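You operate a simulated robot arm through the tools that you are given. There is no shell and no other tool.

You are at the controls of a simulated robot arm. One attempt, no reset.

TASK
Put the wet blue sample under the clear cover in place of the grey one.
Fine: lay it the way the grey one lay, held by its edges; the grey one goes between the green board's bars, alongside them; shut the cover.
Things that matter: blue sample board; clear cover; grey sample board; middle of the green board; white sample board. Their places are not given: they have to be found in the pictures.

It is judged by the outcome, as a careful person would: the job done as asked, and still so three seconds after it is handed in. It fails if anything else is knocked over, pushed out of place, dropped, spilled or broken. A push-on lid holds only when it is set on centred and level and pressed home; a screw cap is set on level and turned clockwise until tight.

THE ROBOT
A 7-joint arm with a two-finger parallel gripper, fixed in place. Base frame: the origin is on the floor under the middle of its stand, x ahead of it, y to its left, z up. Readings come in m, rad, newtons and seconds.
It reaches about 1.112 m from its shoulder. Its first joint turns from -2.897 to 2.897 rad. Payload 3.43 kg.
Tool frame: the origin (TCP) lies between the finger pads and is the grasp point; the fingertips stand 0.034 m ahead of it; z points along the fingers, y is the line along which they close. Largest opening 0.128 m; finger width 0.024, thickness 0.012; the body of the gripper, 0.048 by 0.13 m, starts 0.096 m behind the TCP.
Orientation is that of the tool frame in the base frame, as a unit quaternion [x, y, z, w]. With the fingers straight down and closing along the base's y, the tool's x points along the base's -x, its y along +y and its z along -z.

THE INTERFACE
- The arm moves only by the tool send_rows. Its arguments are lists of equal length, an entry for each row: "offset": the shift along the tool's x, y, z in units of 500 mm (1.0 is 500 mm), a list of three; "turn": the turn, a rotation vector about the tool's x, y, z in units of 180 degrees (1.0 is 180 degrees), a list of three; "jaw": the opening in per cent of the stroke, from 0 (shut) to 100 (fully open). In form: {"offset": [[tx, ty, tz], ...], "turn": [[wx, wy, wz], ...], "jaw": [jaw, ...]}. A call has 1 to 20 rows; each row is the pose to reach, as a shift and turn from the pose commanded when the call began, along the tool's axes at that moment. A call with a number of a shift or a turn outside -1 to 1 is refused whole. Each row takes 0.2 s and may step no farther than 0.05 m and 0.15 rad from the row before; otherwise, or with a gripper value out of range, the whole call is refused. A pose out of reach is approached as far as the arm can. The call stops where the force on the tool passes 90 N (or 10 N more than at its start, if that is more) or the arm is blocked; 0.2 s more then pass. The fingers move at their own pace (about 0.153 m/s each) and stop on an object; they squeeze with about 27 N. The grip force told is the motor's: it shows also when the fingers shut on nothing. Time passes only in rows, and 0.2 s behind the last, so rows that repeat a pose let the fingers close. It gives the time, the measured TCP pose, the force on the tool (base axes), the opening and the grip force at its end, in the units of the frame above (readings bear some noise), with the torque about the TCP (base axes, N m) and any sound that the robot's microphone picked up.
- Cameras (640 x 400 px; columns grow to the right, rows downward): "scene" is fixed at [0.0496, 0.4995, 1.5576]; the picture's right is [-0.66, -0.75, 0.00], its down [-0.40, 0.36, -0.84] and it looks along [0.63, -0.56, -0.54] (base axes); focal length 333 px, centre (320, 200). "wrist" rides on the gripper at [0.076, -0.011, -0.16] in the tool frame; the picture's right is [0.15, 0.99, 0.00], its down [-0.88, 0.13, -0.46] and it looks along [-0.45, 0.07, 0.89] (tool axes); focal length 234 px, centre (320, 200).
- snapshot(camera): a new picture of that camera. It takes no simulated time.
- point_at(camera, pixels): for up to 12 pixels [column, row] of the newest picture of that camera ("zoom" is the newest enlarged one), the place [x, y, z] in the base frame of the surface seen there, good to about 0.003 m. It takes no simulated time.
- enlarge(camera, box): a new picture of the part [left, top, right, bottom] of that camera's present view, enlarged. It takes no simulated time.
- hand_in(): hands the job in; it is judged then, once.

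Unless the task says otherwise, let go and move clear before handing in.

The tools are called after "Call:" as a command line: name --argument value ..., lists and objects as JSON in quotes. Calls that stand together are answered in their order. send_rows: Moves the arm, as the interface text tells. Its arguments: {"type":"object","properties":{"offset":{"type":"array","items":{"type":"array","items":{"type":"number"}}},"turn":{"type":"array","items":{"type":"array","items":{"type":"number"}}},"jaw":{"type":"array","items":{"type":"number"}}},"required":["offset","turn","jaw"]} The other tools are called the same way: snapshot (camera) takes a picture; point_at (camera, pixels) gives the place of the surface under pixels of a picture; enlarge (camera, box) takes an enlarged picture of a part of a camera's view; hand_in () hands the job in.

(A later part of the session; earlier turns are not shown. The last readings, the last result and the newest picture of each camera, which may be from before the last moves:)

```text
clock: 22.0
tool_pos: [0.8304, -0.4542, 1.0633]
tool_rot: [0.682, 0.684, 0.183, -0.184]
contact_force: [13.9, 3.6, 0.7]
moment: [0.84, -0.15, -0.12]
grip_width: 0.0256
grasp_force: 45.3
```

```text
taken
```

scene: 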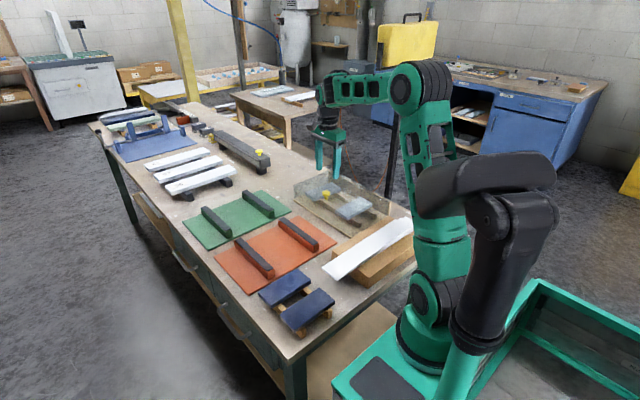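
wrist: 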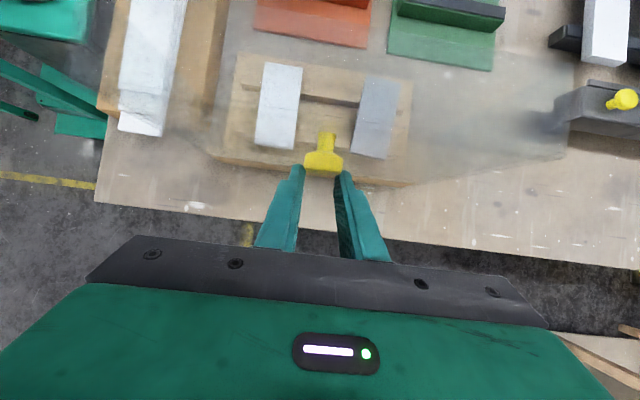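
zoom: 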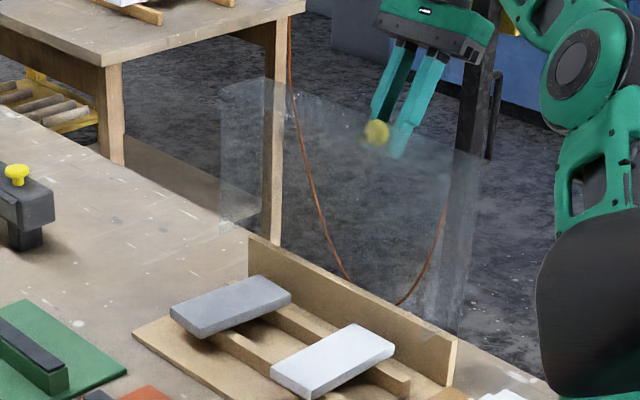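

The grip width fell to 0.0256, so the fingers slid a bit on the knob (now at (324,158) by the fingertips); the cover may have met its stop. I'll measure the knob and the cover's tilt.

Call:
enlarge --camera "wrist" --box '[220, 90, 420, 215]'

Call:
point_at --camera "wrist" --pixels '[[324, 160], [328, 138], [310, 155], [340, 160], [324, 168], [560, 155], [240, 20], [415, 185], [215, 155]]'

Call:
point_at --camera "scene" --pixels '[[375, 140], [375, 136], [370, 140], [336, 123], [389, 134], [414, 148], [326, 125], [327, 155]]'

```text
3.20 times, centred on (320, 152) of wrist
```

zoom: 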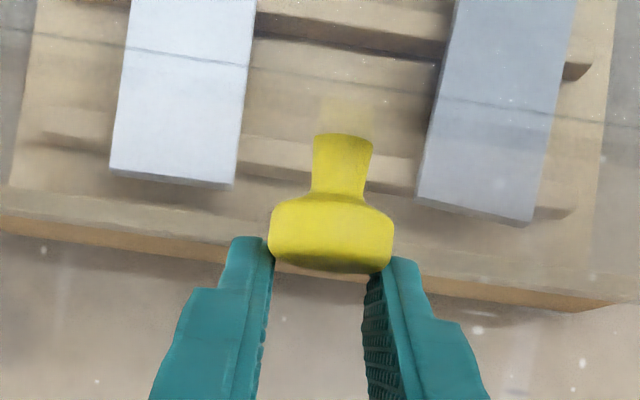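

```text
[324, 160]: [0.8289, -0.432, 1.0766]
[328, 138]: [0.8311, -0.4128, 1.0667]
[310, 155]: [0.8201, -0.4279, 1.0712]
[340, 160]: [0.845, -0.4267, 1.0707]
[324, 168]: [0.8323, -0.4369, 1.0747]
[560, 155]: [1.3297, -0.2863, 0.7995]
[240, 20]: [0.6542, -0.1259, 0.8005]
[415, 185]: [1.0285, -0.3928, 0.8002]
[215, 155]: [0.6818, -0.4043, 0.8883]
```

```text
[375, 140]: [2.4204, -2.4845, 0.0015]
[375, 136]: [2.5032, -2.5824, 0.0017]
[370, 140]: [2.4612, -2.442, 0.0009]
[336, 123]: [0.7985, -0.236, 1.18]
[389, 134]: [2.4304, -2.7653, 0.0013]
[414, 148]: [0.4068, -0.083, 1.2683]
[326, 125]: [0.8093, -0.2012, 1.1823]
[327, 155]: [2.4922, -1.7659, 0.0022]
```

The knob head is now about 2 cm ahead of my pads' centre, so the cover stopped near 97–100° and the fingers slid. I'll sample the knob's ridge to find the cover's actual angle.

Call:
enlarge --camera "wrist" --box '[290, 120, 360, 185]'

Call:
point_at --camera "zoom" --pixels '[[345, 80], [345, 120], [340, 170], [335, 210], [335, 240], [330, 280], [330, 300], [270, 200], [400, 210], [340, 60], [345, 40], [420, 130]]'

```text
6.15 times, centred on (325, 152) of wrist
```

zoom: 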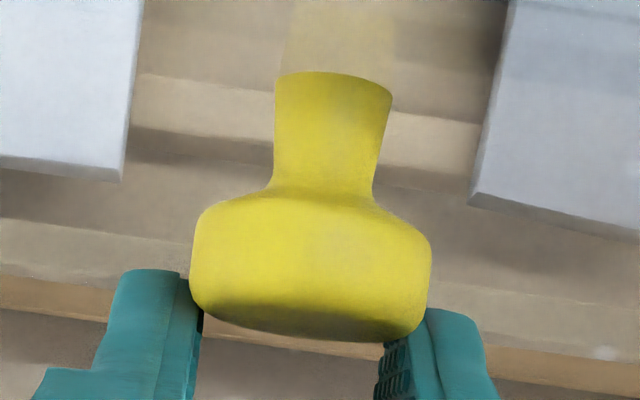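

```text
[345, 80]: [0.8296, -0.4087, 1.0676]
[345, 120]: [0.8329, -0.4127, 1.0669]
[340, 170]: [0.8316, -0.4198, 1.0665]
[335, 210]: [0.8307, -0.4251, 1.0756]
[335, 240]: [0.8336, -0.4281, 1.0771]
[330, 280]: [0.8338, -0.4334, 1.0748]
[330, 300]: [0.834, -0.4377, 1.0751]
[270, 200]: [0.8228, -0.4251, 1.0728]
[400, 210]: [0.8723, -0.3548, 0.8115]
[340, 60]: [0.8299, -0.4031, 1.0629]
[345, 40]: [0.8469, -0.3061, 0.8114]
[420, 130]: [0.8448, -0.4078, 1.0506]
```

The knob's ridge slopes about 6–12° below horizontal, so the cover leans back at roughly 97–100°, apparently at a stop. Before letting go I'll move it 8 mm forward and read which way its weight pulls.

Call:
send_rows --offset '[[0.007, 0, 0.0036], [0.0143, 0, 0.0072], [0.0143, 0, 0.0072], [0.0143, 0, 0.0072]]' --turn '[[0, 0, 0], [0, 0, 0], [0, 0, 0], [0, 0, 0]]' --jaw '[10, 10, 10, 10]'

Call:
enlarge --camera "wrist" --box '[290, 120, 360, 185]'

Call:
point_at --camera "zoom" --pixels '[[345, 80], [345, 120], [340, 170], [335, 210], [335, 240], [330, 280]]'

```text
clock: 23.0
tool_pos: [0.8302, -0.4456, 1.0646]
tool_rot: [0.681, 0.685, 0.183, -0.184]
contact_force: [0.3, 0.3, 0.9]
moment: [-0.01, -0.01, 0.01]
grip_width: 0.0131
grasp_force: 0.1
```

```text
6.15 times, centred on (325, 152) of wrist
```

zoom: 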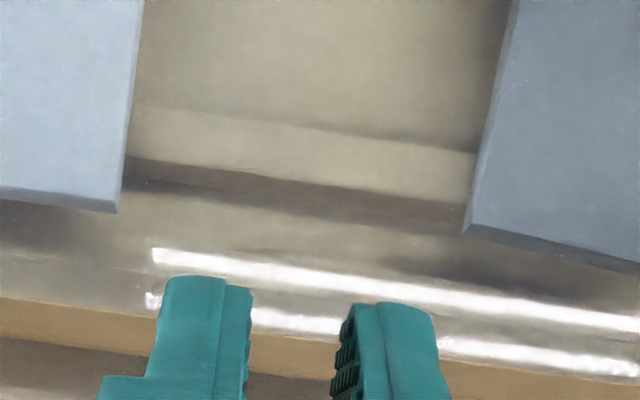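

```text
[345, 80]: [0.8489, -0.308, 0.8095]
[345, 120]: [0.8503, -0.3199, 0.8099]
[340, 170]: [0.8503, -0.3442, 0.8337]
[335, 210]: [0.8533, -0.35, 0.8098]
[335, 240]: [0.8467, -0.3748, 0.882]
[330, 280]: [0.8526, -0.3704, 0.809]
```

The fingers slipped off the knob and it's gone from view, so the cover may have fallen shut. I'll look at the scene.

Call:
enlarge --camera "scene" --box '[260, 110, 420, 230]'

Call:
snapshot --camera "wrist"

Call:
snapshot --camera "scene"

```text
3.33 times, centred on (340, 170) of scene
```

zoom: 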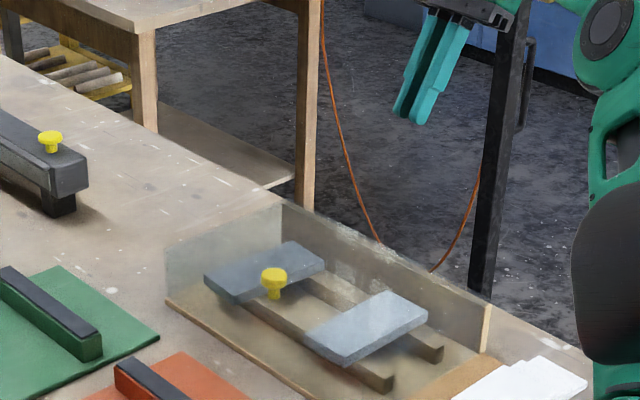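

```text
taken
```

wrist: 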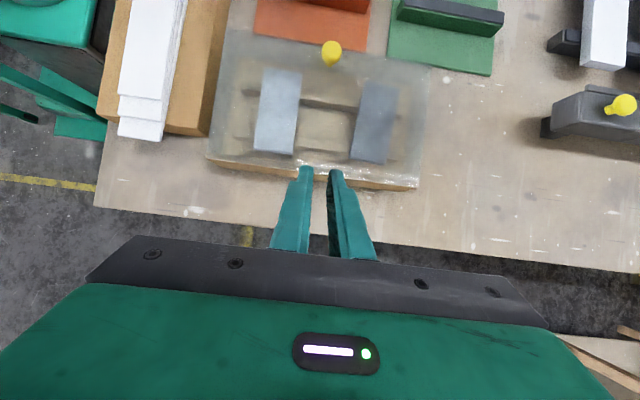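

```text
taken
```

scene: 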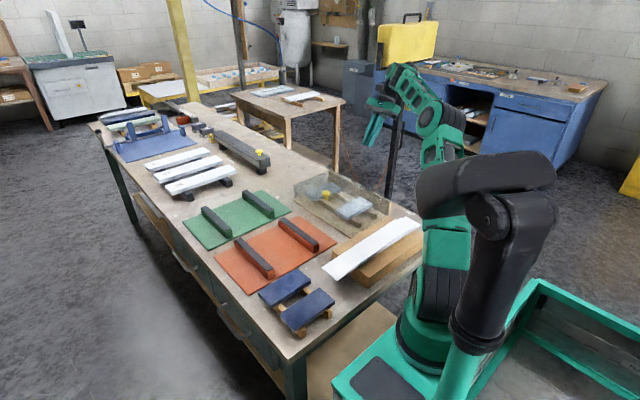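

The cover fell shut again, but the picture shows it intact, both boards undisturbed, and no sound reported. It had only been near vertical; the data now fit a hinge at about (-0.40, 0.88) with 0.181 m radius. I'll level the gripper, go back above the knob and redo the opening on the better arc.

Call:
send_rows --offset '[[0.01, 0, -0.0173], [0.02, 0, -0.0347], [0.03, 0, -0.052], [0.04, 0, -0.0693]]' --turn '[[-0.0001, -0.0418, 0.0005], [-0.0002, -0.0835, 0.0009], [-0.0003, -0.1253, 0.0014], [-0.0004, -0.167, 0.0018]]' --jaw '[60, 60, 60, 60]'

Call:
send_rows --offset '[[0.09, 0, 0], [0.18, 0, 0], [0.27, 0, 0.02], [0.36, 0, 0.06], [0.44, 0, 0.1]]' --turn '[[0, 0, 0], [0, 0, 0], [0, 0, 0], [0, 0, 0], [0, 0, 0]]' --jaw '[60, 60, 60, 60, 60]'

Call:
snapshot --camera "wrist"

```text
clock: 24.0
tool_pos: [0.8297, -0.4451, 1.1051]
tool_rot: [0.708, 0.706, -0.001, 0.0]
contact_force: [0.2, -1.1, -1.3]
moment: [0.09, -0.02, 0.01]
grip_width: 0.0767
grasp_force: 0.0
```

```text
clock: 25.2
tool_pos: [0.8304, -0.2257, 1.0568]
tool_rot: [0.709, 0.705, -0.001, 0.001]
contact_force: [-0.7, -1.1, 0.0]
moment: [0.03, -0.01, -0.01]
grip_width: 0.0768
grasp_force: 0.0
```

```text
taken
```

wrist: 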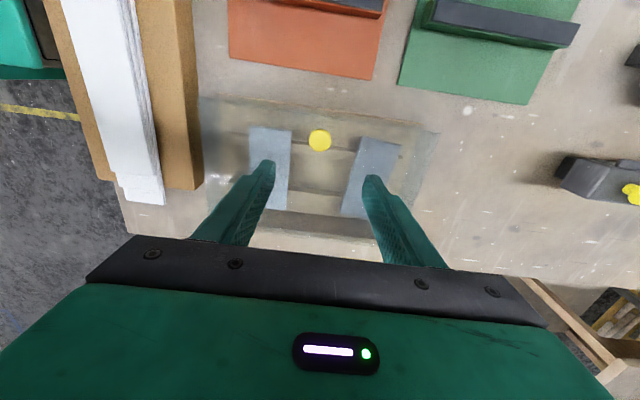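

The knob is at (320,141) between the fingers and both boards look as before. I'll re-measure knob and cover, then descend.

Call:
point_at --camera "wrist" --pixels '[[320, 141], [310, 141], [330, 141], [320, 131], [320, 151], [380, 150], [268, 145], [400, 140], [205, 98], [440, 130], [240, 242], [380, 260]]'

Call:
enlarge --camera "wrist" --box '[190, 90, 450, 262]'

```text
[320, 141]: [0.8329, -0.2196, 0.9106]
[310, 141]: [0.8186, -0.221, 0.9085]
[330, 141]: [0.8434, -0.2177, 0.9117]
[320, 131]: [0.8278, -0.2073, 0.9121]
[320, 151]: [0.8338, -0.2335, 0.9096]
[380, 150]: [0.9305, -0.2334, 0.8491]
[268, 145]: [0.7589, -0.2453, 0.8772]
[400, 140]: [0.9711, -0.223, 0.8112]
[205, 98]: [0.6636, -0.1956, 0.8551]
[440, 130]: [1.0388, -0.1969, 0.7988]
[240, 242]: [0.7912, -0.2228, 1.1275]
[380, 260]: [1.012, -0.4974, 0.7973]
```

```text
2.33 times, centred on (320, 176) of wrist
```

zoom: 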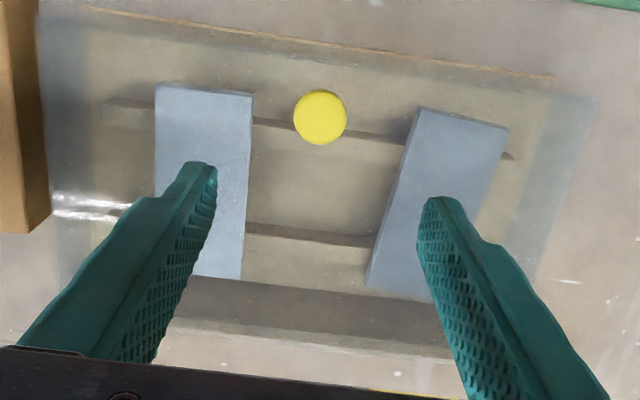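

The knob is at (0.831,-0.2205). I'll descend so the tips are ~8 mm above the cover and pinch it again.

Call:
send_rows --offset '[[0.0104, 0.001, 0.09], [0.0104, 0.001, 0.18], [0.0104, 0.001, 0.25], [0.0104, 0.001, 0.27], [0.0104, 0.001, 0.2716]]' --turn '[[0, 0, -0.0018], [0, 0, -0.0018], [0, 0, -0.0018], [0, 0, -0.0018], [0, 0, -0.0018]]' --jaw '[60, 60, 60, 60, 60]'

Call:
send_rows --offset '[[0, 0, 0], [0, 0, 0], [0, 0, 0], [0, 0, 0]]' --turn '[[0, 0, 0], [0, 0, 0], [0, 0, 0], [0, 0, 0]]' --jaw '[30, 5, 5, 5]'

```text
clock: 26.4
tool_pos: [0.8313, -0.2199, 0.9197]
tool_rot: [0.706, 0.708, 0.0, 0.0]
contact_force: [-1.1, -0.3, 0.3]
moment: [0.03, 0.04, 0.04]
grip_width: 0.0767
grasp_force: 0.1
```

```text
clock: 27.4
tool_pos: [0.8303, -0.2193, 0.9204]
tool_rot: [0.707, 0.708, 0.0, -0.001]
contact_force: [-15.1, 1.6, -1.6]
moment: [0.08, 0.28, -0.03]
grip_width: 0.029
grasp_force: 45.1
```

Gripped again (0.029 m), with a slight sideways load, so I'll shift x by -1 mm and lift along the corrected arc with the gripper kept vertical.

Call:
send_rows --offset '[[-0.0074, -0.002, -0.0376], [-0.0184, -0.002, -0.074], [-0.0332, -0.002, -0.1088], [-0.0516, -0.002, -0.142], [-0.0734, -0.002, -0.1732], [-0.0984, -0.002, -0.2018]]' --turn '[[0, 0, 0], [0, 0, 0], [0, 0, 0], [0, 0, 0], [0, 0, 0], [0, 0, 0]]' --jaw '[5, 5, 5, 5, 5, 5]'

Call:
snapshot --camera "wrist"

```text
clock: 28.8
tool_pos: [0.8302, -0.2681, 1.0198]
tool_rot: [0.706, 0.708, 0.0, 0.0]
contact_force: [-17.4, 11.9, -0.5]
moment: [1.37, 0.41, 0.02]
grip_width: 0.0296
grasp_force: 45.3
```

```text
taken
```

wrist: 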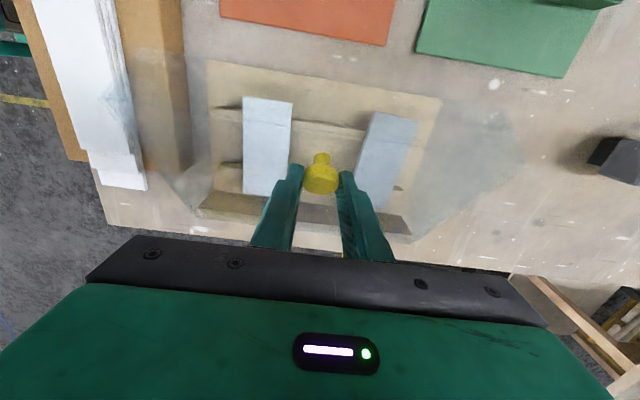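

The cover follows smoothly at about 36° with smaller forces. I'll keep on along the arc to about 72°.

Call:
send_rows --offset '[[-0.0276, -0.001, -0.0258], [-0.058, -0.002, -0.0486], [-0.0904, -0.002, -0.0682], [-0.1248, -0.002, -0.0842], [-0.1608, -0.002, -0.0966], [-0.1976, -0.002, -0.105]]' --turn '[[0, 0, 0], [0, 0, 0], [0, 0, 0], [0, 0, 0], [0, 0, 0], [0, 0, 0]]' --jaw '[5, 5, 5, 5, 5, 5]'

Call:
snapshot --camera "wrist"

Call:
enlarge --camera "scene" --box '[260, 100, 420, 220]'

```text
clock: 30.2
tool_pos: [0.8302, -0.3694, 1.0729]
tool_rot: [0.708, 0.707, 0.0, 0.0]
contact_force: [3.1, 5.4, 6.4]
moment: [0.52, -0.11, -0.2]
grip_width: 0.0278
grasp_force: 44.7
```

```text
taken
```

wrist: 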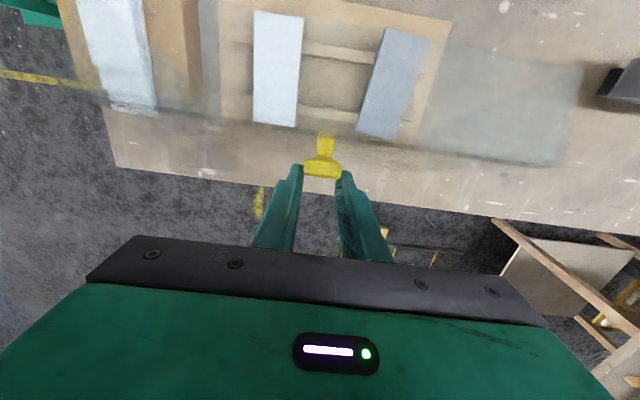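

```text
3.33 times, centred on (340, 160) of scene
```

zoom: 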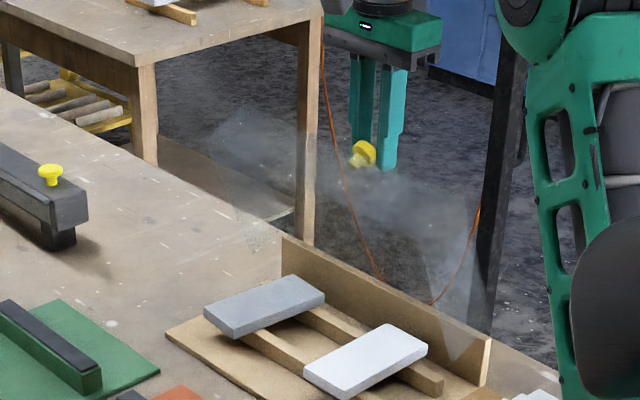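

The grip width shrank to 0.0278 and the knob sits toward the fingertips' front edge (323,155): turning the pads relative to the knob makes it creep. I'll measure the knob now.

Call:
enlarge --camera "wrist" --box '[280, 110, 370, 200]'

Call:
point_at --camera "zoom" --pixels '[[330, 120], [325, 170], [320, 220], [320, 250], [320, 280], [260, 240], [370, 245], [325, 300]]'

```text
4.44 times, centred on (325, 155) of wrist
```

zoom: 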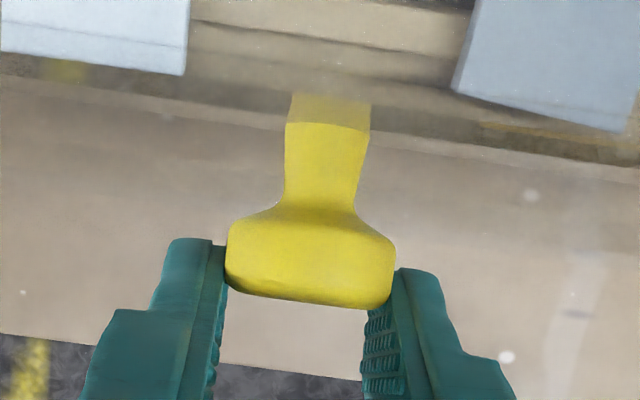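

```text
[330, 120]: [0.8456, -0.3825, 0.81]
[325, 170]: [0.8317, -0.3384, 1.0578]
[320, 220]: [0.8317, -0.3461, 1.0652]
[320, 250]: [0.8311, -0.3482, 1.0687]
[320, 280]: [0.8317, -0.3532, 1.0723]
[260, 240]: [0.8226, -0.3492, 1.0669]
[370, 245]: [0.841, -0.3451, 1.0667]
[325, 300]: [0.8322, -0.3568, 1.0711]
```

The knob is about 17 mm forward of the pads' centre with the cover at ~67°. Rotating the pads back toward the knob's own angle should make it creep back, so I'll tilt the gripper with the cover held still, in small steps.

Call:
send_rows --offset '[[-0.0016, 0, 0.0086], [-0.0022, 0, 0.013], [-0.0014, 0, 0.0166]]' --turn '[[0, 0.0444, 0], [0, 0.0889, 0], [0, 0.1333, 0]]' --jaw '[5, 5, 5]'

Call:
enlarge --camera "wrist" --box '[280, 110, 370, 200]'

Call:
point_at --camera "zoom" --pixels '[[325, 170], [320, 220], [320, 250], [320, 280], [260, 240], [370, 245], [325, 300]]'

```text
clock: 31.0
tool_pos: [0.8306, -0.3679, 1.0657]
tool_rot: [0.69, 0.693, 0.148, -0.148]
contact_force: [-0.7, 0.6, 1.2]
moment: [-0.11, 0.02, 0.0]
grip_width: 0.0064
grasp_force: 0.1
```

```text
4.44 times, centred on (325, 155) of wrist
```

zoom: 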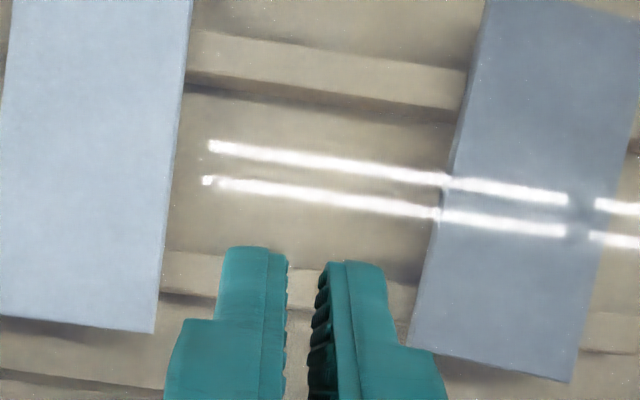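

```text
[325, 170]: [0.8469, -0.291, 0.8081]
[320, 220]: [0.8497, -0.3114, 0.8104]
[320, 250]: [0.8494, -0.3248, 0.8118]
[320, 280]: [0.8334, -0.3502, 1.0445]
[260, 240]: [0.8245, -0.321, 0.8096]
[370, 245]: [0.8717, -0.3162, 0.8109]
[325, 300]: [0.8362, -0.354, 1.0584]
```

The fingers slid off again and the cover closed gently; the boards look unmoved in the zoom. Turning relative to the knob is what loses it, so I'll grip it with the gripper leaning 60° forward and then rotate fully with the cover. First I'll reposition and tilt.

Call:
send_rows --offset '[[0.0372, 0, -0.0015], [0.0745, 0, -0.0031], [0.1117, 0, -0.0046], [0.1489, 0, -0.0061], [0.1862, 0, -0.0077], [0.2234, 0, -0.0092]]' --turn '[[0, -0.0409, 0], [0, -0.0819, 0], [0, -0.1228, 0], [0, -0.1637, 0], [0, -0.2047, 0], [0, -0.2456, 0]]' --jaw '[50, 50, 50, 50, 50, 50]'

Call:
send_rows --offset '[[0.0629, 0, 0.0321], [0.1259, 0, 0.0642], [0.1888, 0, 0.0963], [0.2517, 0, 0.1284], [0.3147, 0, 0.1605], [0.3776, 0, 0.1926]]' --turn '[[0, -0.037, 0], [0, -0.0741, 0], [0, -0.1111, 0], [0, -0.1481, 0], [0, -0.1852, 0], [0, -0.2222, 0]]' --jaw '[50, 50, 50, 50, 50, 50]'

Call:
snapshot --camera "wrist"

Call:
snapshot --camera "scene"

```text
clock: 32.4
tool_pos: [0.8299, -0.2706, 1.1141]
tool_rot: [0.697, 0.695, -0.124, 0.125]
contact_force: [0.6, -1.3, -0.2]
moment: [0.06, -0.04, 0.01]
grip_width: 0.0642
grasp_force: 0.0
```

```text
clock: 33.8
tool_pos: [0.8304, -0.125, 0.9614]
tool_rot: [0.611, 0.612, -0.354, 0.356]
contact_force: [0.0, -0.7, 0.7]
moment: [0.05, -0.01, -0.02]
grip_width: 0.0641
grasp_force: 0.1
```

```text
taken
```

wrist: 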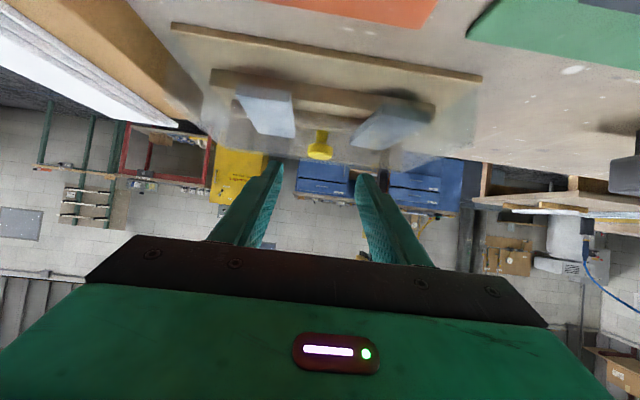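

```text
taken
```

scene: 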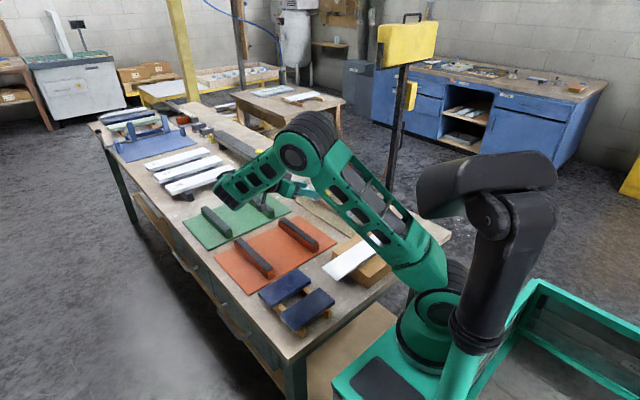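

The gripper leans 60° in front of the cover, with the knob visible at (320,148) between the fingertips. I'll check the knob's location from here before approaching.

Call:
enlarge --camera "wrist" --box '[200, 60, 440, 210]'

Call:
point_at --camera "wrist" --pixels '[[320, 152], [310, 152], [330, 152], [320, 146], [320, 157], [320, 138], [321, 132]]'

Call:
enlarge --camera "scene" --box '[200, 110, 440, 290]'

```text
2.67 times, centred on (320, 135) of wrist
```

zoom: 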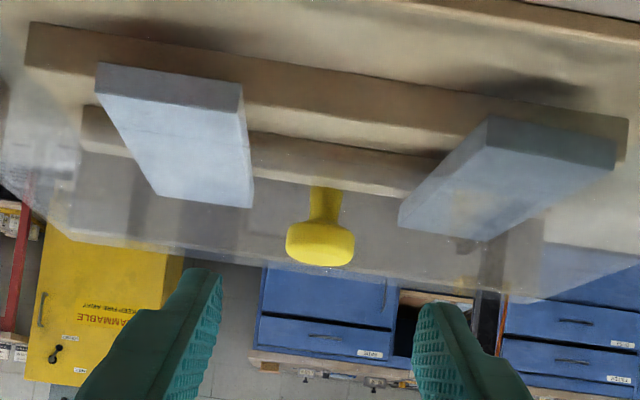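

```text
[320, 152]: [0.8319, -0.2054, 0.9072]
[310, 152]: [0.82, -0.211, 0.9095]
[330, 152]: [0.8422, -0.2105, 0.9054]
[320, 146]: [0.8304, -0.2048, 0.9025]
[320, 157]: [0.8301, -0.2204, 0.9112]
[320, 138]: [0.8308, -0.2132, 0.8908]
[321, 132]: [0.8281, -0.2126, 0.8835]
```

```text
2.22 times, centred on (320, 200) of scene
```

zoom: 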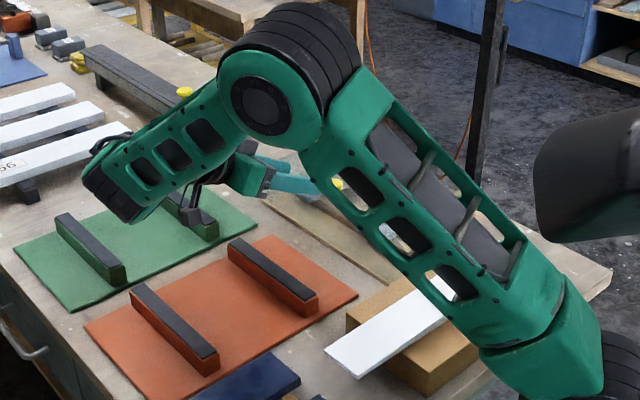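

The knob head is centred near (0.831,-0.2195,0.905). The wrist link hangs over the green board, so I'll check its height before approaching.

Call:
point_at --camera "zoom" --pixels '[[130, 218], [100, 200], [150, 200], [190, 200], [200, 160], [240, 190], [160, 215], [90, 175]]'

```text
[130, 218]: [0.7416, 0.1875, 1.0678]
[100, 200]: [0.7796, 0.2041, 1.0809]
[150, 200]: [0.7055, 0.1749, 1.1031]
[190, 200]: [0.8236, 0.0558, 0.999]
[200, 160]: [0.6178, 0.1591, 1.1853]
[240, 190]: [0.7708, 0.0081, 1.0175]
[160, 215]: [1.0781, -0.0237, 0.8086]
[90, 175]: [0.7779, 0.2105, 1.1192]
```

The wrist stays above z≈1.02, well clear. I'll slide along the finger direction onto the knob and close.

Call:
send_rows --offset '[[0.0042, 0.001, 0.08], [0.0042, 0.001, 0.15], [0.0042, 0.001, 0.19], [0.0042, 0.001, 0.1964], [0.0042, 0.001, 0.1964]]' --turn '[[0, 0, 0], [0, 0, 0], [0, 0, 0], [0, 0, 0], [0, 0, 0]]' --jaw '[50, 50, 50, 50, 50]'

Call:
snapshot --camera "wrist"

Call:
enlarge --camera "wrist" --box '[230, 120, 410, 240]'

```text
clock: 35.0
tool_pos: [0.8296, -0.2087, 0.9089]
tool_rot: [0.611, 0.613, -0.354, 0.356]
contact_force: [0.1, 2.4, 5.6]
moment: [-0.09, 0.18, 0.04]
grip_width: 0.0636
grasp_force: 0.1
```

```text
taken
```

wrist: 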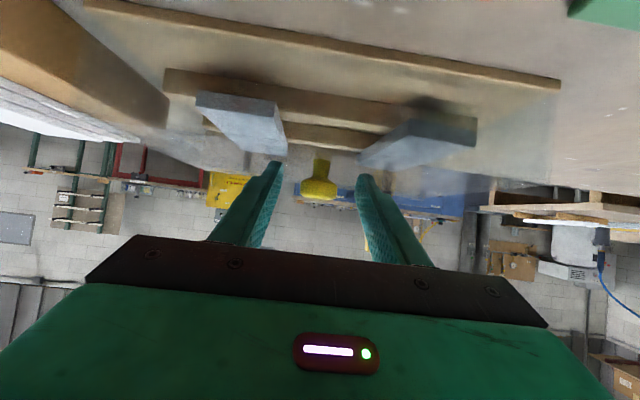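

```text
3.33 times, centred on (320, 180) of wrist
```

zoom: 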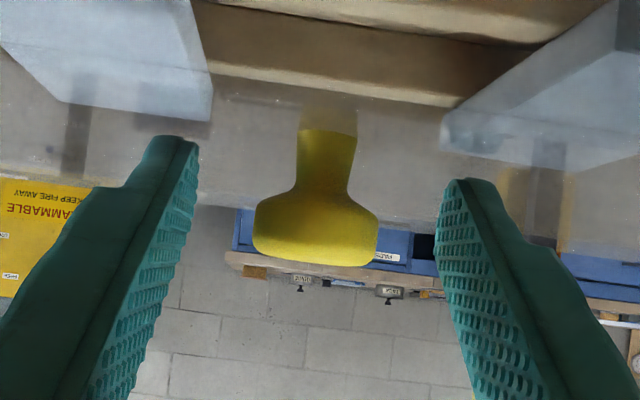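

A light 5 N contact shows; the tips may just touch the cover, and the knob is ~2 mm off pad centre on the same side. I'll shift 2 mm up along the tool's x and then close.

Call:
send_rows --offset '[[-0.0044, 0.002, -0.002], [-0.0044, 0.002, -0.002]]' --turn '[[0, 0, 0], [0, 0, 0]]' --jaw '[50, 50]'

Call:
send_rows --offset '[[0, 0, 0], [0, 0, 0], [0, 0, 0], [0, 0, 0]]' --turn '[[0, 0, 0], [0, 0, 0], [0, 0, 0], [0, 0, 0]]' --jaw '[30, 5, 5, 5]'

Call:
snapshot --camera "wrist"

Call:
enlarge --camera "wrist" --box '[230, 120, 410, 240]'

```text
clock: 35.6
tool_pos: [0.8327, -0.2092, 0.9103]
tool_rot: [0.611, 0.613, -0.354, 0.355]
contact_force: [0.6, -0.7, 1.4]
moment: [0.0, 0.0, -0.01]
grip_width: 0.0639
grasp_force: 0.0
```

```text
clock: 36.6
tool_pos: [0.8309, -0.2075, 0.9104]
tool_rot: [0.611, 0.612, -0.355, 0.355]
contact_force: [-25.6, 5.3, -2.6]
moment: [0.22, 0.27, -0.33]
grip_width: 0.0292
grasp_force: 44.8
```

```text
taken
```

wrist: 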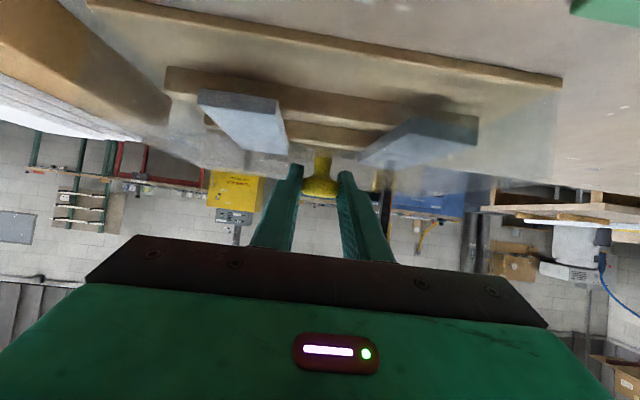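

```text
3.33 times, centred on (320, 180) of wrist
```

zoom: 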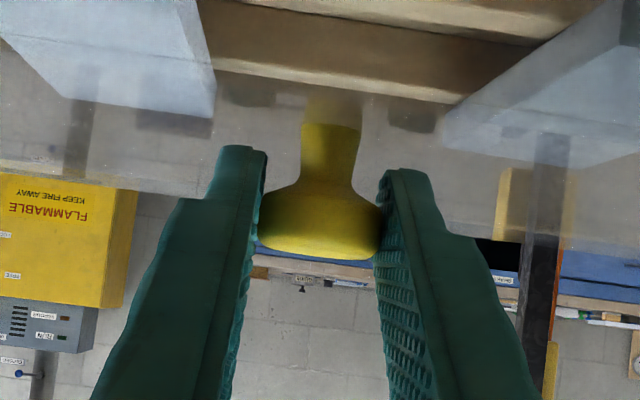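

The knob is firmly and centrally pinched (0.029 m). Now I'll rotate rigidly with the cover about its hinge, 21° first, with a 2 mm sideways correction.

Call:
send_rows --offset '[[-0.0451, -0.004, -0.0139], [-0.0915, -0.004, -0.0223], [-0.1386, -0.004, -0.0249]]' --turn '[[0, 0.0389, 0], [0, 0.0778, 0], [0, 0.1167, 0]]' --jaw '[5, 5, 5]'

Call:
snapshot --camera "wrist"

```text
clock: 37.4
tool_pos: [0.8293, -0.2312, 0.9764]
tool_rot: [0.665, 0.667, -0.236, 0.237]
contact_force: [2.9, 1.0, -2.5]
moment: [-0.06, 0.22, -0.22]
grip_width: 0.0292
grasp_force: 44.5
```

```text
taken
```

wrist: 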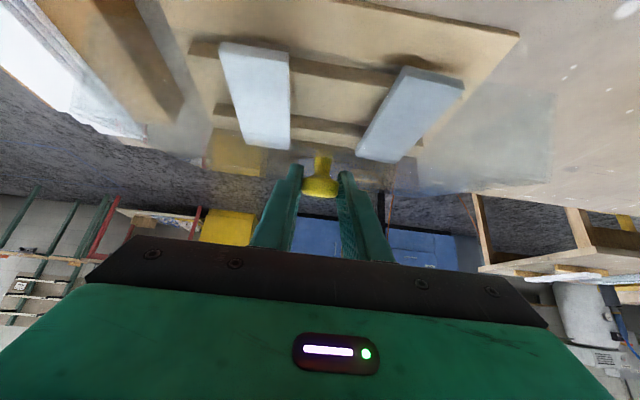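

Forces are tiny now (under 4 N) and the grip is unchanged, so this works. I'll continue another 35° with the same rigid rotation.

Call:
send_rows --offset '[[-0.0451, 0, -0.0139], [-0.0915, 0, -0.0223], [-0.1386, 0, -0.0249], [-0.1857, 0, -0.0217], [-0.232, 0, -0.0129]]' --turn '[[0, 0.0389, 0], [0, 0.0778, 0], [0, 0.1167, 0], [0, 0.1556, 0], [0, 0.1944, 0]]' --jaw '[5, 5, 5, 5, 5]'

Call:
snapshot --camera "wrist"

```text
clock: 38.6
tool_pos: [0.8312, -0.3146, 1.0551]
tool_rot: [0.705, 0.708, -0.025, 0.025]
contact_force: [9.9, 8.3, 7.4]
moment: [0.42, -0.05, 0.31]
grip_width: 0.0293
grasp_force: 45.1
```

```text
taken
```

wrist: 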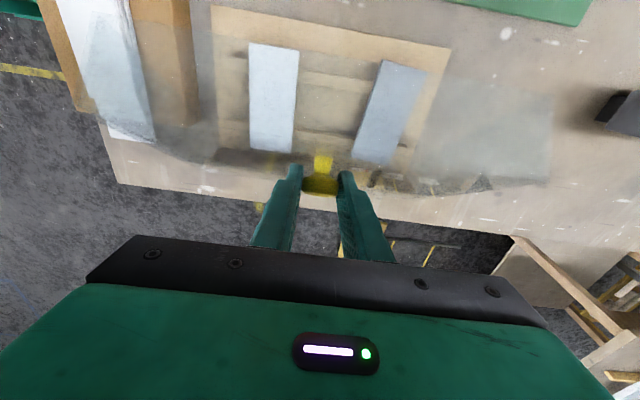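

At about 56° the pull is ~11 N outward, so I'll add 1.5 mm radially and continue 28° more.

Call:
send_rows --offset '[[-0.0441, 0.001, -0.0167], [-0.0905, 0.001, -0.0251], [-0.1376, 0.001, -0.0277], [-0.1847, 0.001, -0.0245]]' --turn '[[0, 0.0389, 0], [0, 0.0778, 0], [0, 0.1167, 0], [0, 0.1556, 0]]' --jaw '[5, 5, 5, 5]'

Call:
snapshot --camera "wrist"

```text
clock: 39.6
tool_pos: [0.8299, -0.4097, 1.0751]
tool_rot: [0.69, 0.694, 0.146, -0.144]
contact_force: [13.6, -1.7, 18.7]
moment: [-0.31, -0.56, -0.05]
grip_width: 0.0294
grasp_force: 44.9
```

```text
taken
```

wrist: 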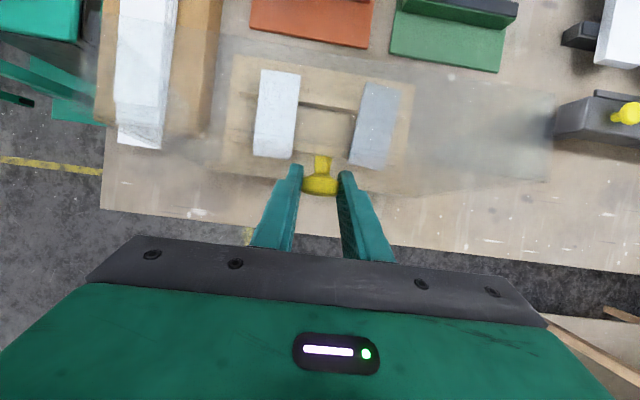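

Still a solid grip at ~84°. I'll go on 14° past vertical with 2 mm more radius and check the y-force for the stop.

Call:
send_rows --offset '[[-0.0437, 0.002, -0.0176], [-0.0901, 0.002, -0.026]]' --turn '[[0, 0.0389, 0], [0, 0.0778, 0]]' --jaw '[5, 5]'

Call:
snapshot --camera "wrist"

Call:
enlarge --camera "scene" --box '[260, 100, 420, 220]'

```text
clock: 40.2
tool_pos: [0.83, -0.4487, 1.0684]
tool_rot: [0.67, 0.673, 0.22, -0.223]
contact_force: [-6.7, -5.3, 2.9]
moment: [-0.94, -0.08, -0.16]
grip_width: 0.0293
grasp_force: 44.8
out of reach, approached as far as the arm can: row 2
```

```text
taken
```

wrist: 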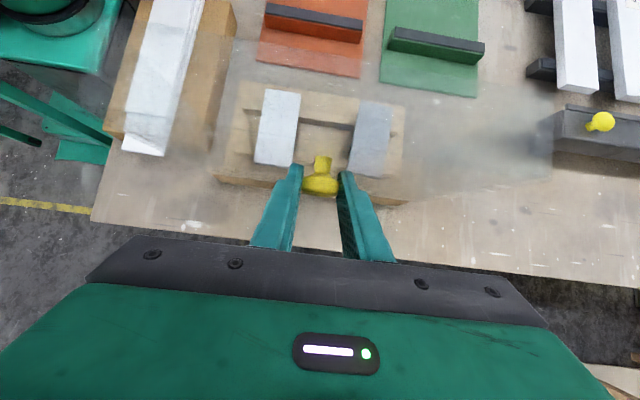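

```text
3.33 times, centred on (340, 160) of scene
```

zoom: 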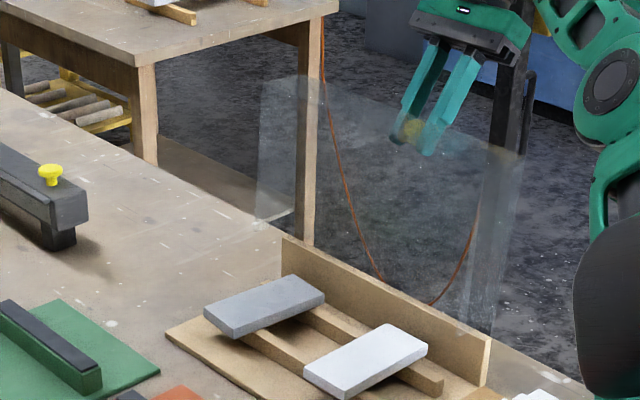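

The cover is at ~96° with the knob still centred and only -5 N in y on the tool, so its weight may already be leaning back; the arm's reach limit was met. I'll hold a moment and re-read the force.

Call:
send_rows --offset '[[0, 0, 0], [0, 0, 0], [0, 0, 0]]' --turn '[[0, 0, 0], [0, 0, 0], [0, 0, 0]]' --jaw '[5, 5, 5]'

```text
clock: 41.0
tool_pos: [0.8298, -0.4476, 1.0686]
tool_rot: [0.67, 0.673, 0.22, -0.223]
contact_force: [-14.9, -4.3, -7.5]
moment: [-1.13, 0.09, 0.11]
grip_width: 0.0293
grasp_force: 45.5
```

Net torque on the tool is about zero, so the cover is near its balance point at ~95°. I'll ease it further back while letting the gripper come a little more upright to stay within reach, three small steps first.

Call:
send_rows --offset '[[-0.0083, -0.001, -0.0029], [-0.0184, -0.002, -0.0071], [-0.029, -0.002, -0.011]]' --turn '[[0, -0.025, 0], [0, -0.0472, 0], [0, -0.0694, 0]]' --jaw '[5, 5, 5]'

Call:
enlarge --camera "wrist" --box '[270, 120, 370, 210]'

Call:
point_at --camera "zoom" --pixels '[[320, 150], [320, 200], [320, 240], [320, 270], [320, 290]]'

```text
clock: 41.8
tool_pos: [0.8299, -0.4618, 1.0651]
tool_rot: [0.689, 0.691, 0.155, -0.155]
contact_force: [-9.8, 3.9, 9.0]
moment: [1.38, 0.18, 0.15]
grip_width: 0.0295
grasp_force: 45.2
```

```text
4.44 times, centred on (320, 165) of wrist
```

zoom: 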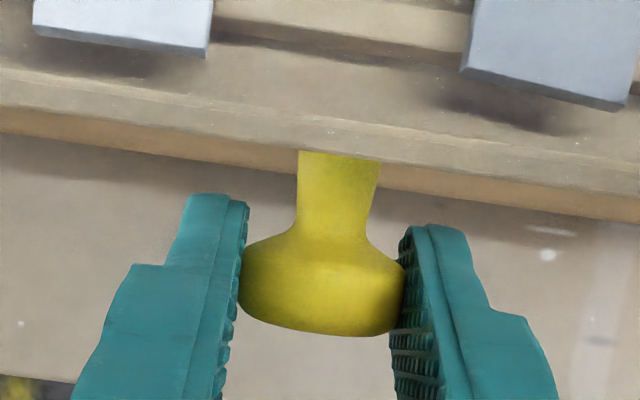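

```text
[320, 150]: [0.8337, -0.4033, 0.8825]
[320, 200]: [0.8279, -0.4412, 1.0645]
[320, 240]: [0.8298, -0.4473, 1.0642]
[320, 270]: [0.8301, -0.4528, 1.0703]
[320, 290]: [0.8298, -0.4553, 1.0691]
```

The knob remains centred (0.0295 m) at ~100° open and no stop is felt yet. I'll go a few degrees more.

Call:
send_rows --offset '[[-0.011, 0, -0.0009], [-0.0222, 0, -0.0013]]' --turn '[[0, -0.0222, 0], [0, -0.0444, 0]]' --jaw '[5, 5]'

Call:
enlarge --camera "wrist" --box '[270, 120, 370, 210]'

```text
clock: 42.4
tool_pos: [0.8288, -0.4713, 1.0606]
tool_rot: [0.698, 0.7, 0.107, -0.105]
contact_force: [-1.7, 3.0, 9.5]
moment: [1.41, 0.08, 0.05]
grip_width: 0.0292
grasp_force: 44.6
```

```text
4.44 times, centred on (320, 165) of wrist
```

zoom: 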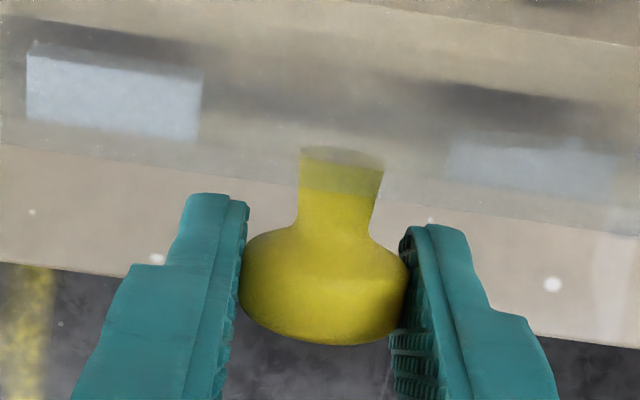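

The grip stays good at ~104°, and the net torque now slightly favours opening. I'll move a bit further to find the stop.

Call:
send_rows --offset '[[-0.0118, 0, 0.0018], [-0.022, 0, 0.0038], [-0.032, 0, 0.0058]]' --turn '[[0, -0.0111, 0], [0, -0.0222, 0], [0, -0.0333, 0]]' --jaw '[5, 5, 5]'

Call:
enlarge --camera "wrist" --box '[270, 120, 370, 210]'

Call:
enlarge --camera "scene" --box '[260, 100, 420, 220]'

```text
clock: 43.2
tool_pos: [0.8309, -0.4875, 1.0543]
tool_rot: [0.703, 0.705, 0.07, -0.07]
contact_force: [-5.0, 7.4, 7.9]
moment: [0.9, 0.01, -0.07]
grip_width: 0.0271
grasp_force: 44.6
```

```text
4.44 times, centred on (320, 165) of wrist
```

zoom: 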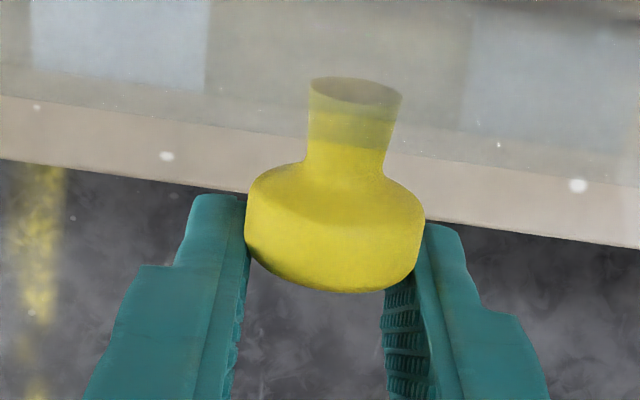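

```text
3.33 times, centred on (340, 160) of scene
```

zoom: 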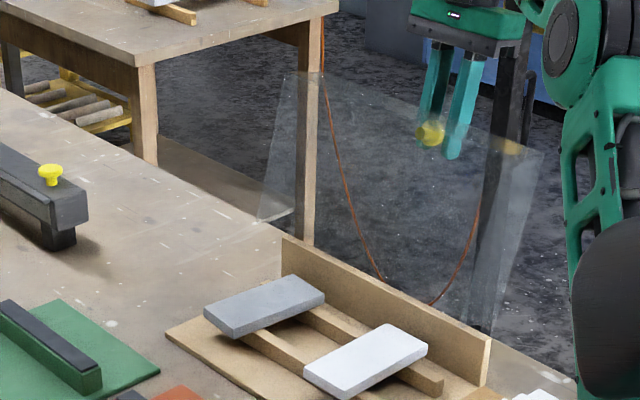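

The grip width dropped to 0.0271 with resistance against opening, and the scene shows the cover leaning well back (~105°), so it's at its stop. I'll open the fingers without moving and watch whether it stays.

Call:
send_rows --offset '[[0, 0, 0], [0, 0, 0], [0, 0, 0]]' --turn '[[0, 0, 0], [0, 0, 0], [0, 0, 0]]' --jaw '[50, 60, 60]'

Call:
snapshot --camera "wrist"

Call:
enlarge --camera "scene" --box '[260, 100, 420, 220]'

```text
clock: 44.0
tool_pos: [0.8307, -0.4876, 1.0527]
tool_rot: [0.703, 0.704, 0.07, -0.069]
contact_force: [0.1, 0.3, -0.4]
moment: [-0.02, 0.02, -0.04]
grip_width: 0.0767
grasp_force: 0.0
```

```text
taken
```

wrist: 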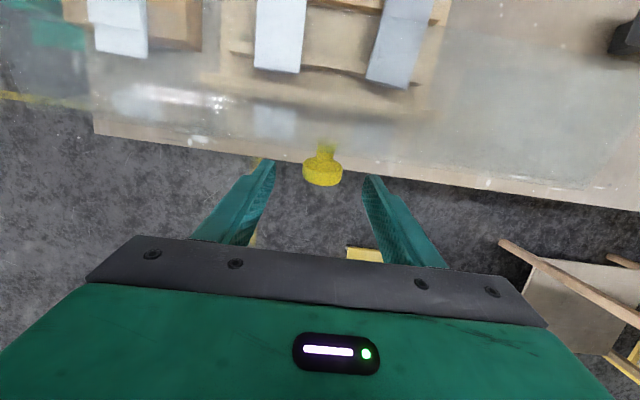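

```text
3.33 times, centred on (340, 160) of scene
```

zoom: 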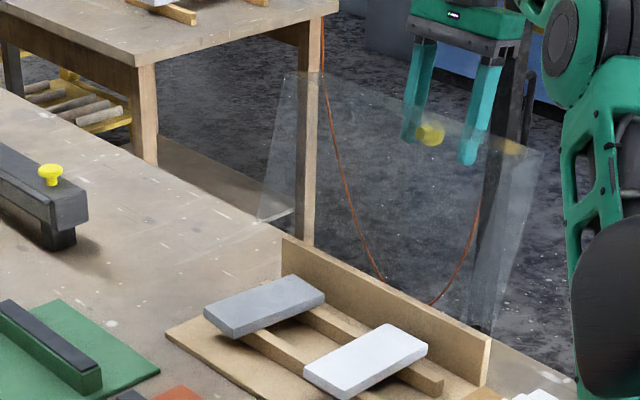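

The cover stays open on its own with the fingers clear of it. I'll record the knob's place for closing later, then back out away from it toward -y and -x.

Call:
point_at --camera "wrist" --pixels '[[322, 165], [322, 172], [322, 180], [325, 150], [310, 170], [336, 172]]'

Call:
send_rows --offset '[[0, 0, 0], [-0.02, -0.02, 0], [-0.045, -0.04, 0], [-0.07, -0.07, 0], [-0.075, -0.15, 0], [-0.075, -0.24, 0], [-0.075, -0.33, 0], [-0.075, -0.42, 0], [-0.075, -0.5, 0], [-0.075, -0.58, 0]]' --turn '[[0, 0, 0], [0, 0, 0], [0, 0, 0], [0, 0, 0], [0, 0, 0], [0, 0, 0], [0, 0, 0], [0, 0, 0], [0, 0, 0], [0, 0, 0]]' --jaw '[100, 100, 100, 100, 100, 100, 100, 100, 100, 100]'

Call:
snapshot --camera "scene"

```text
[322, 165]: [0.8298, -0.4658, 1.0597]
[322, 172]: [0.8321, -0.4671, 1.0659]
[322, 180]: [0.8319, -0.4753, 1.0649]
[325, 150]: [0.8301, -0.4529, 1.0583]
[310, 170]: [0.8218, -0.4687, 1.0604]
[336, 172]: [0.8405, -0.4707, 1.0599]
```

```text
clock: 46.2
tool_pos: [0.5379, -0.5205, 1.0445]
tool_rot: [0.703, 0.704, 0.07, -0.07]
contact_force: [0.1, -0.3, 0.5]
moment: [0.01, 0.04, -0.04]
grip_width: 0.1279
grasp_force: 0.0
```

```text
taken
```

scene: 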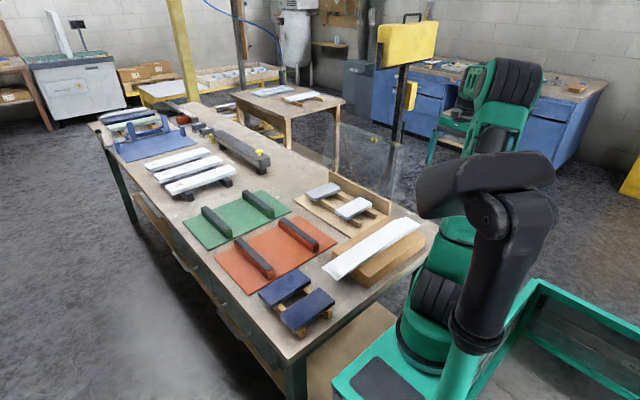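

The cover holds open and the boards are now in plain view in the scene. I'll zoom there and measure the grey and white boards' corners.

Call:
enlarge --camera "scene" --box '[290, 165, 400, 240]'

Call:
point_at --camera "zoom" --pixels '[[92, 165], [200, 95], [280, 135], [175, 210], [110, 180], [240, 118], [225, 175], [140, 135], [290, 240], [380, 188], [455, 230], [360, 290]]'

```text
5.33 times, centred on (345, 202) of scene
```

zoom: 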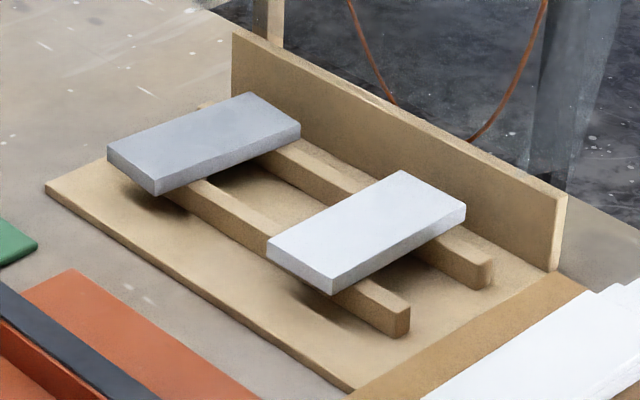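

```text
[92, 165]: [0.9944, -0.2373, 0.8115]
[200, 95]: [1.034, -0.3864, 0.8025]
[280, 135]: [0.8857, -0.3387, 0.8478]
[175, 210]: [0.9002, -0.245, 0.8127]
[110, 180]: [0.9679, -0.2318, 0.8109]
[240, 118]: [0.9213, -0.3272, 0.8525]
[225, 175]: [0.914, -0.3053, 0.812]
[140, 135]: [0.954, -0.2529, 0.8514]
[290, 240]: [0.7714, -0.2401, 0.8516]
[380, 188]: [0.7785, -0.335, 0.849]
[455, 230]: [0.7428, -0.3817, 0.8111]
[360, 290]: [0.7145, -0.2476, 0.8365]
```

Clear view now: grey top-face corners at zoom (108,150), (250,93), (300,125), (155,178); I'll query just inside each, and the white one's too.

Call:
point_at --camera "zoom" --pixels '[[113, 151], [249, 97], [294, 126], [157, 177], [180, 124], [270, 112], [225, 152], [135, 163], [272, 245], [402, 175], [461, 208], [332, 277]]'

Call:
point_at --camera "scene" --pixels '[[324, 190], [353, 208], [345, 195], [335, 200], [390, 225]]'

```text
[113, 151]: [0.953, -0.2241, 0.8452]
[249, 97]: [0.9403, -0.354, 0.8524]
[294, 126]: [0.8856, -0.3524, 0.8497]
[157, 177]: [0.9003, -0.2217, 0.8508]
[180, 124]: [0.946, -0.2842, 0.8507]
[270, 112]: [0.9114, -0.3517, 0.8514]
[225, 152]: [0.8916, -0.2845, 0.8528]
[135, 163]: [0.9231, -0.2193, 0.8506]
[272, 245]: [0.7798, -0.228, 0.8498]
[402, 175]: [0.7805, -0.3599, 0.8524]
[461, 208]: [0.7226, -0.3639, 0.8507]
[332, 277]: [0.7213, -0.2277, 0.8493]
```

```text
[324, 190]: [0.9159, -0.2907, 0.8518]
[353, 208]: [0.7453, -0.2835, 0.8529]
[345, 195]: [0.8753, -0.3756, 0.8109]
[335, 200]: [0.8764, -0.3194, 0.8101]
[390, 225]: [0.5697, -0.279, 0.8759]
```

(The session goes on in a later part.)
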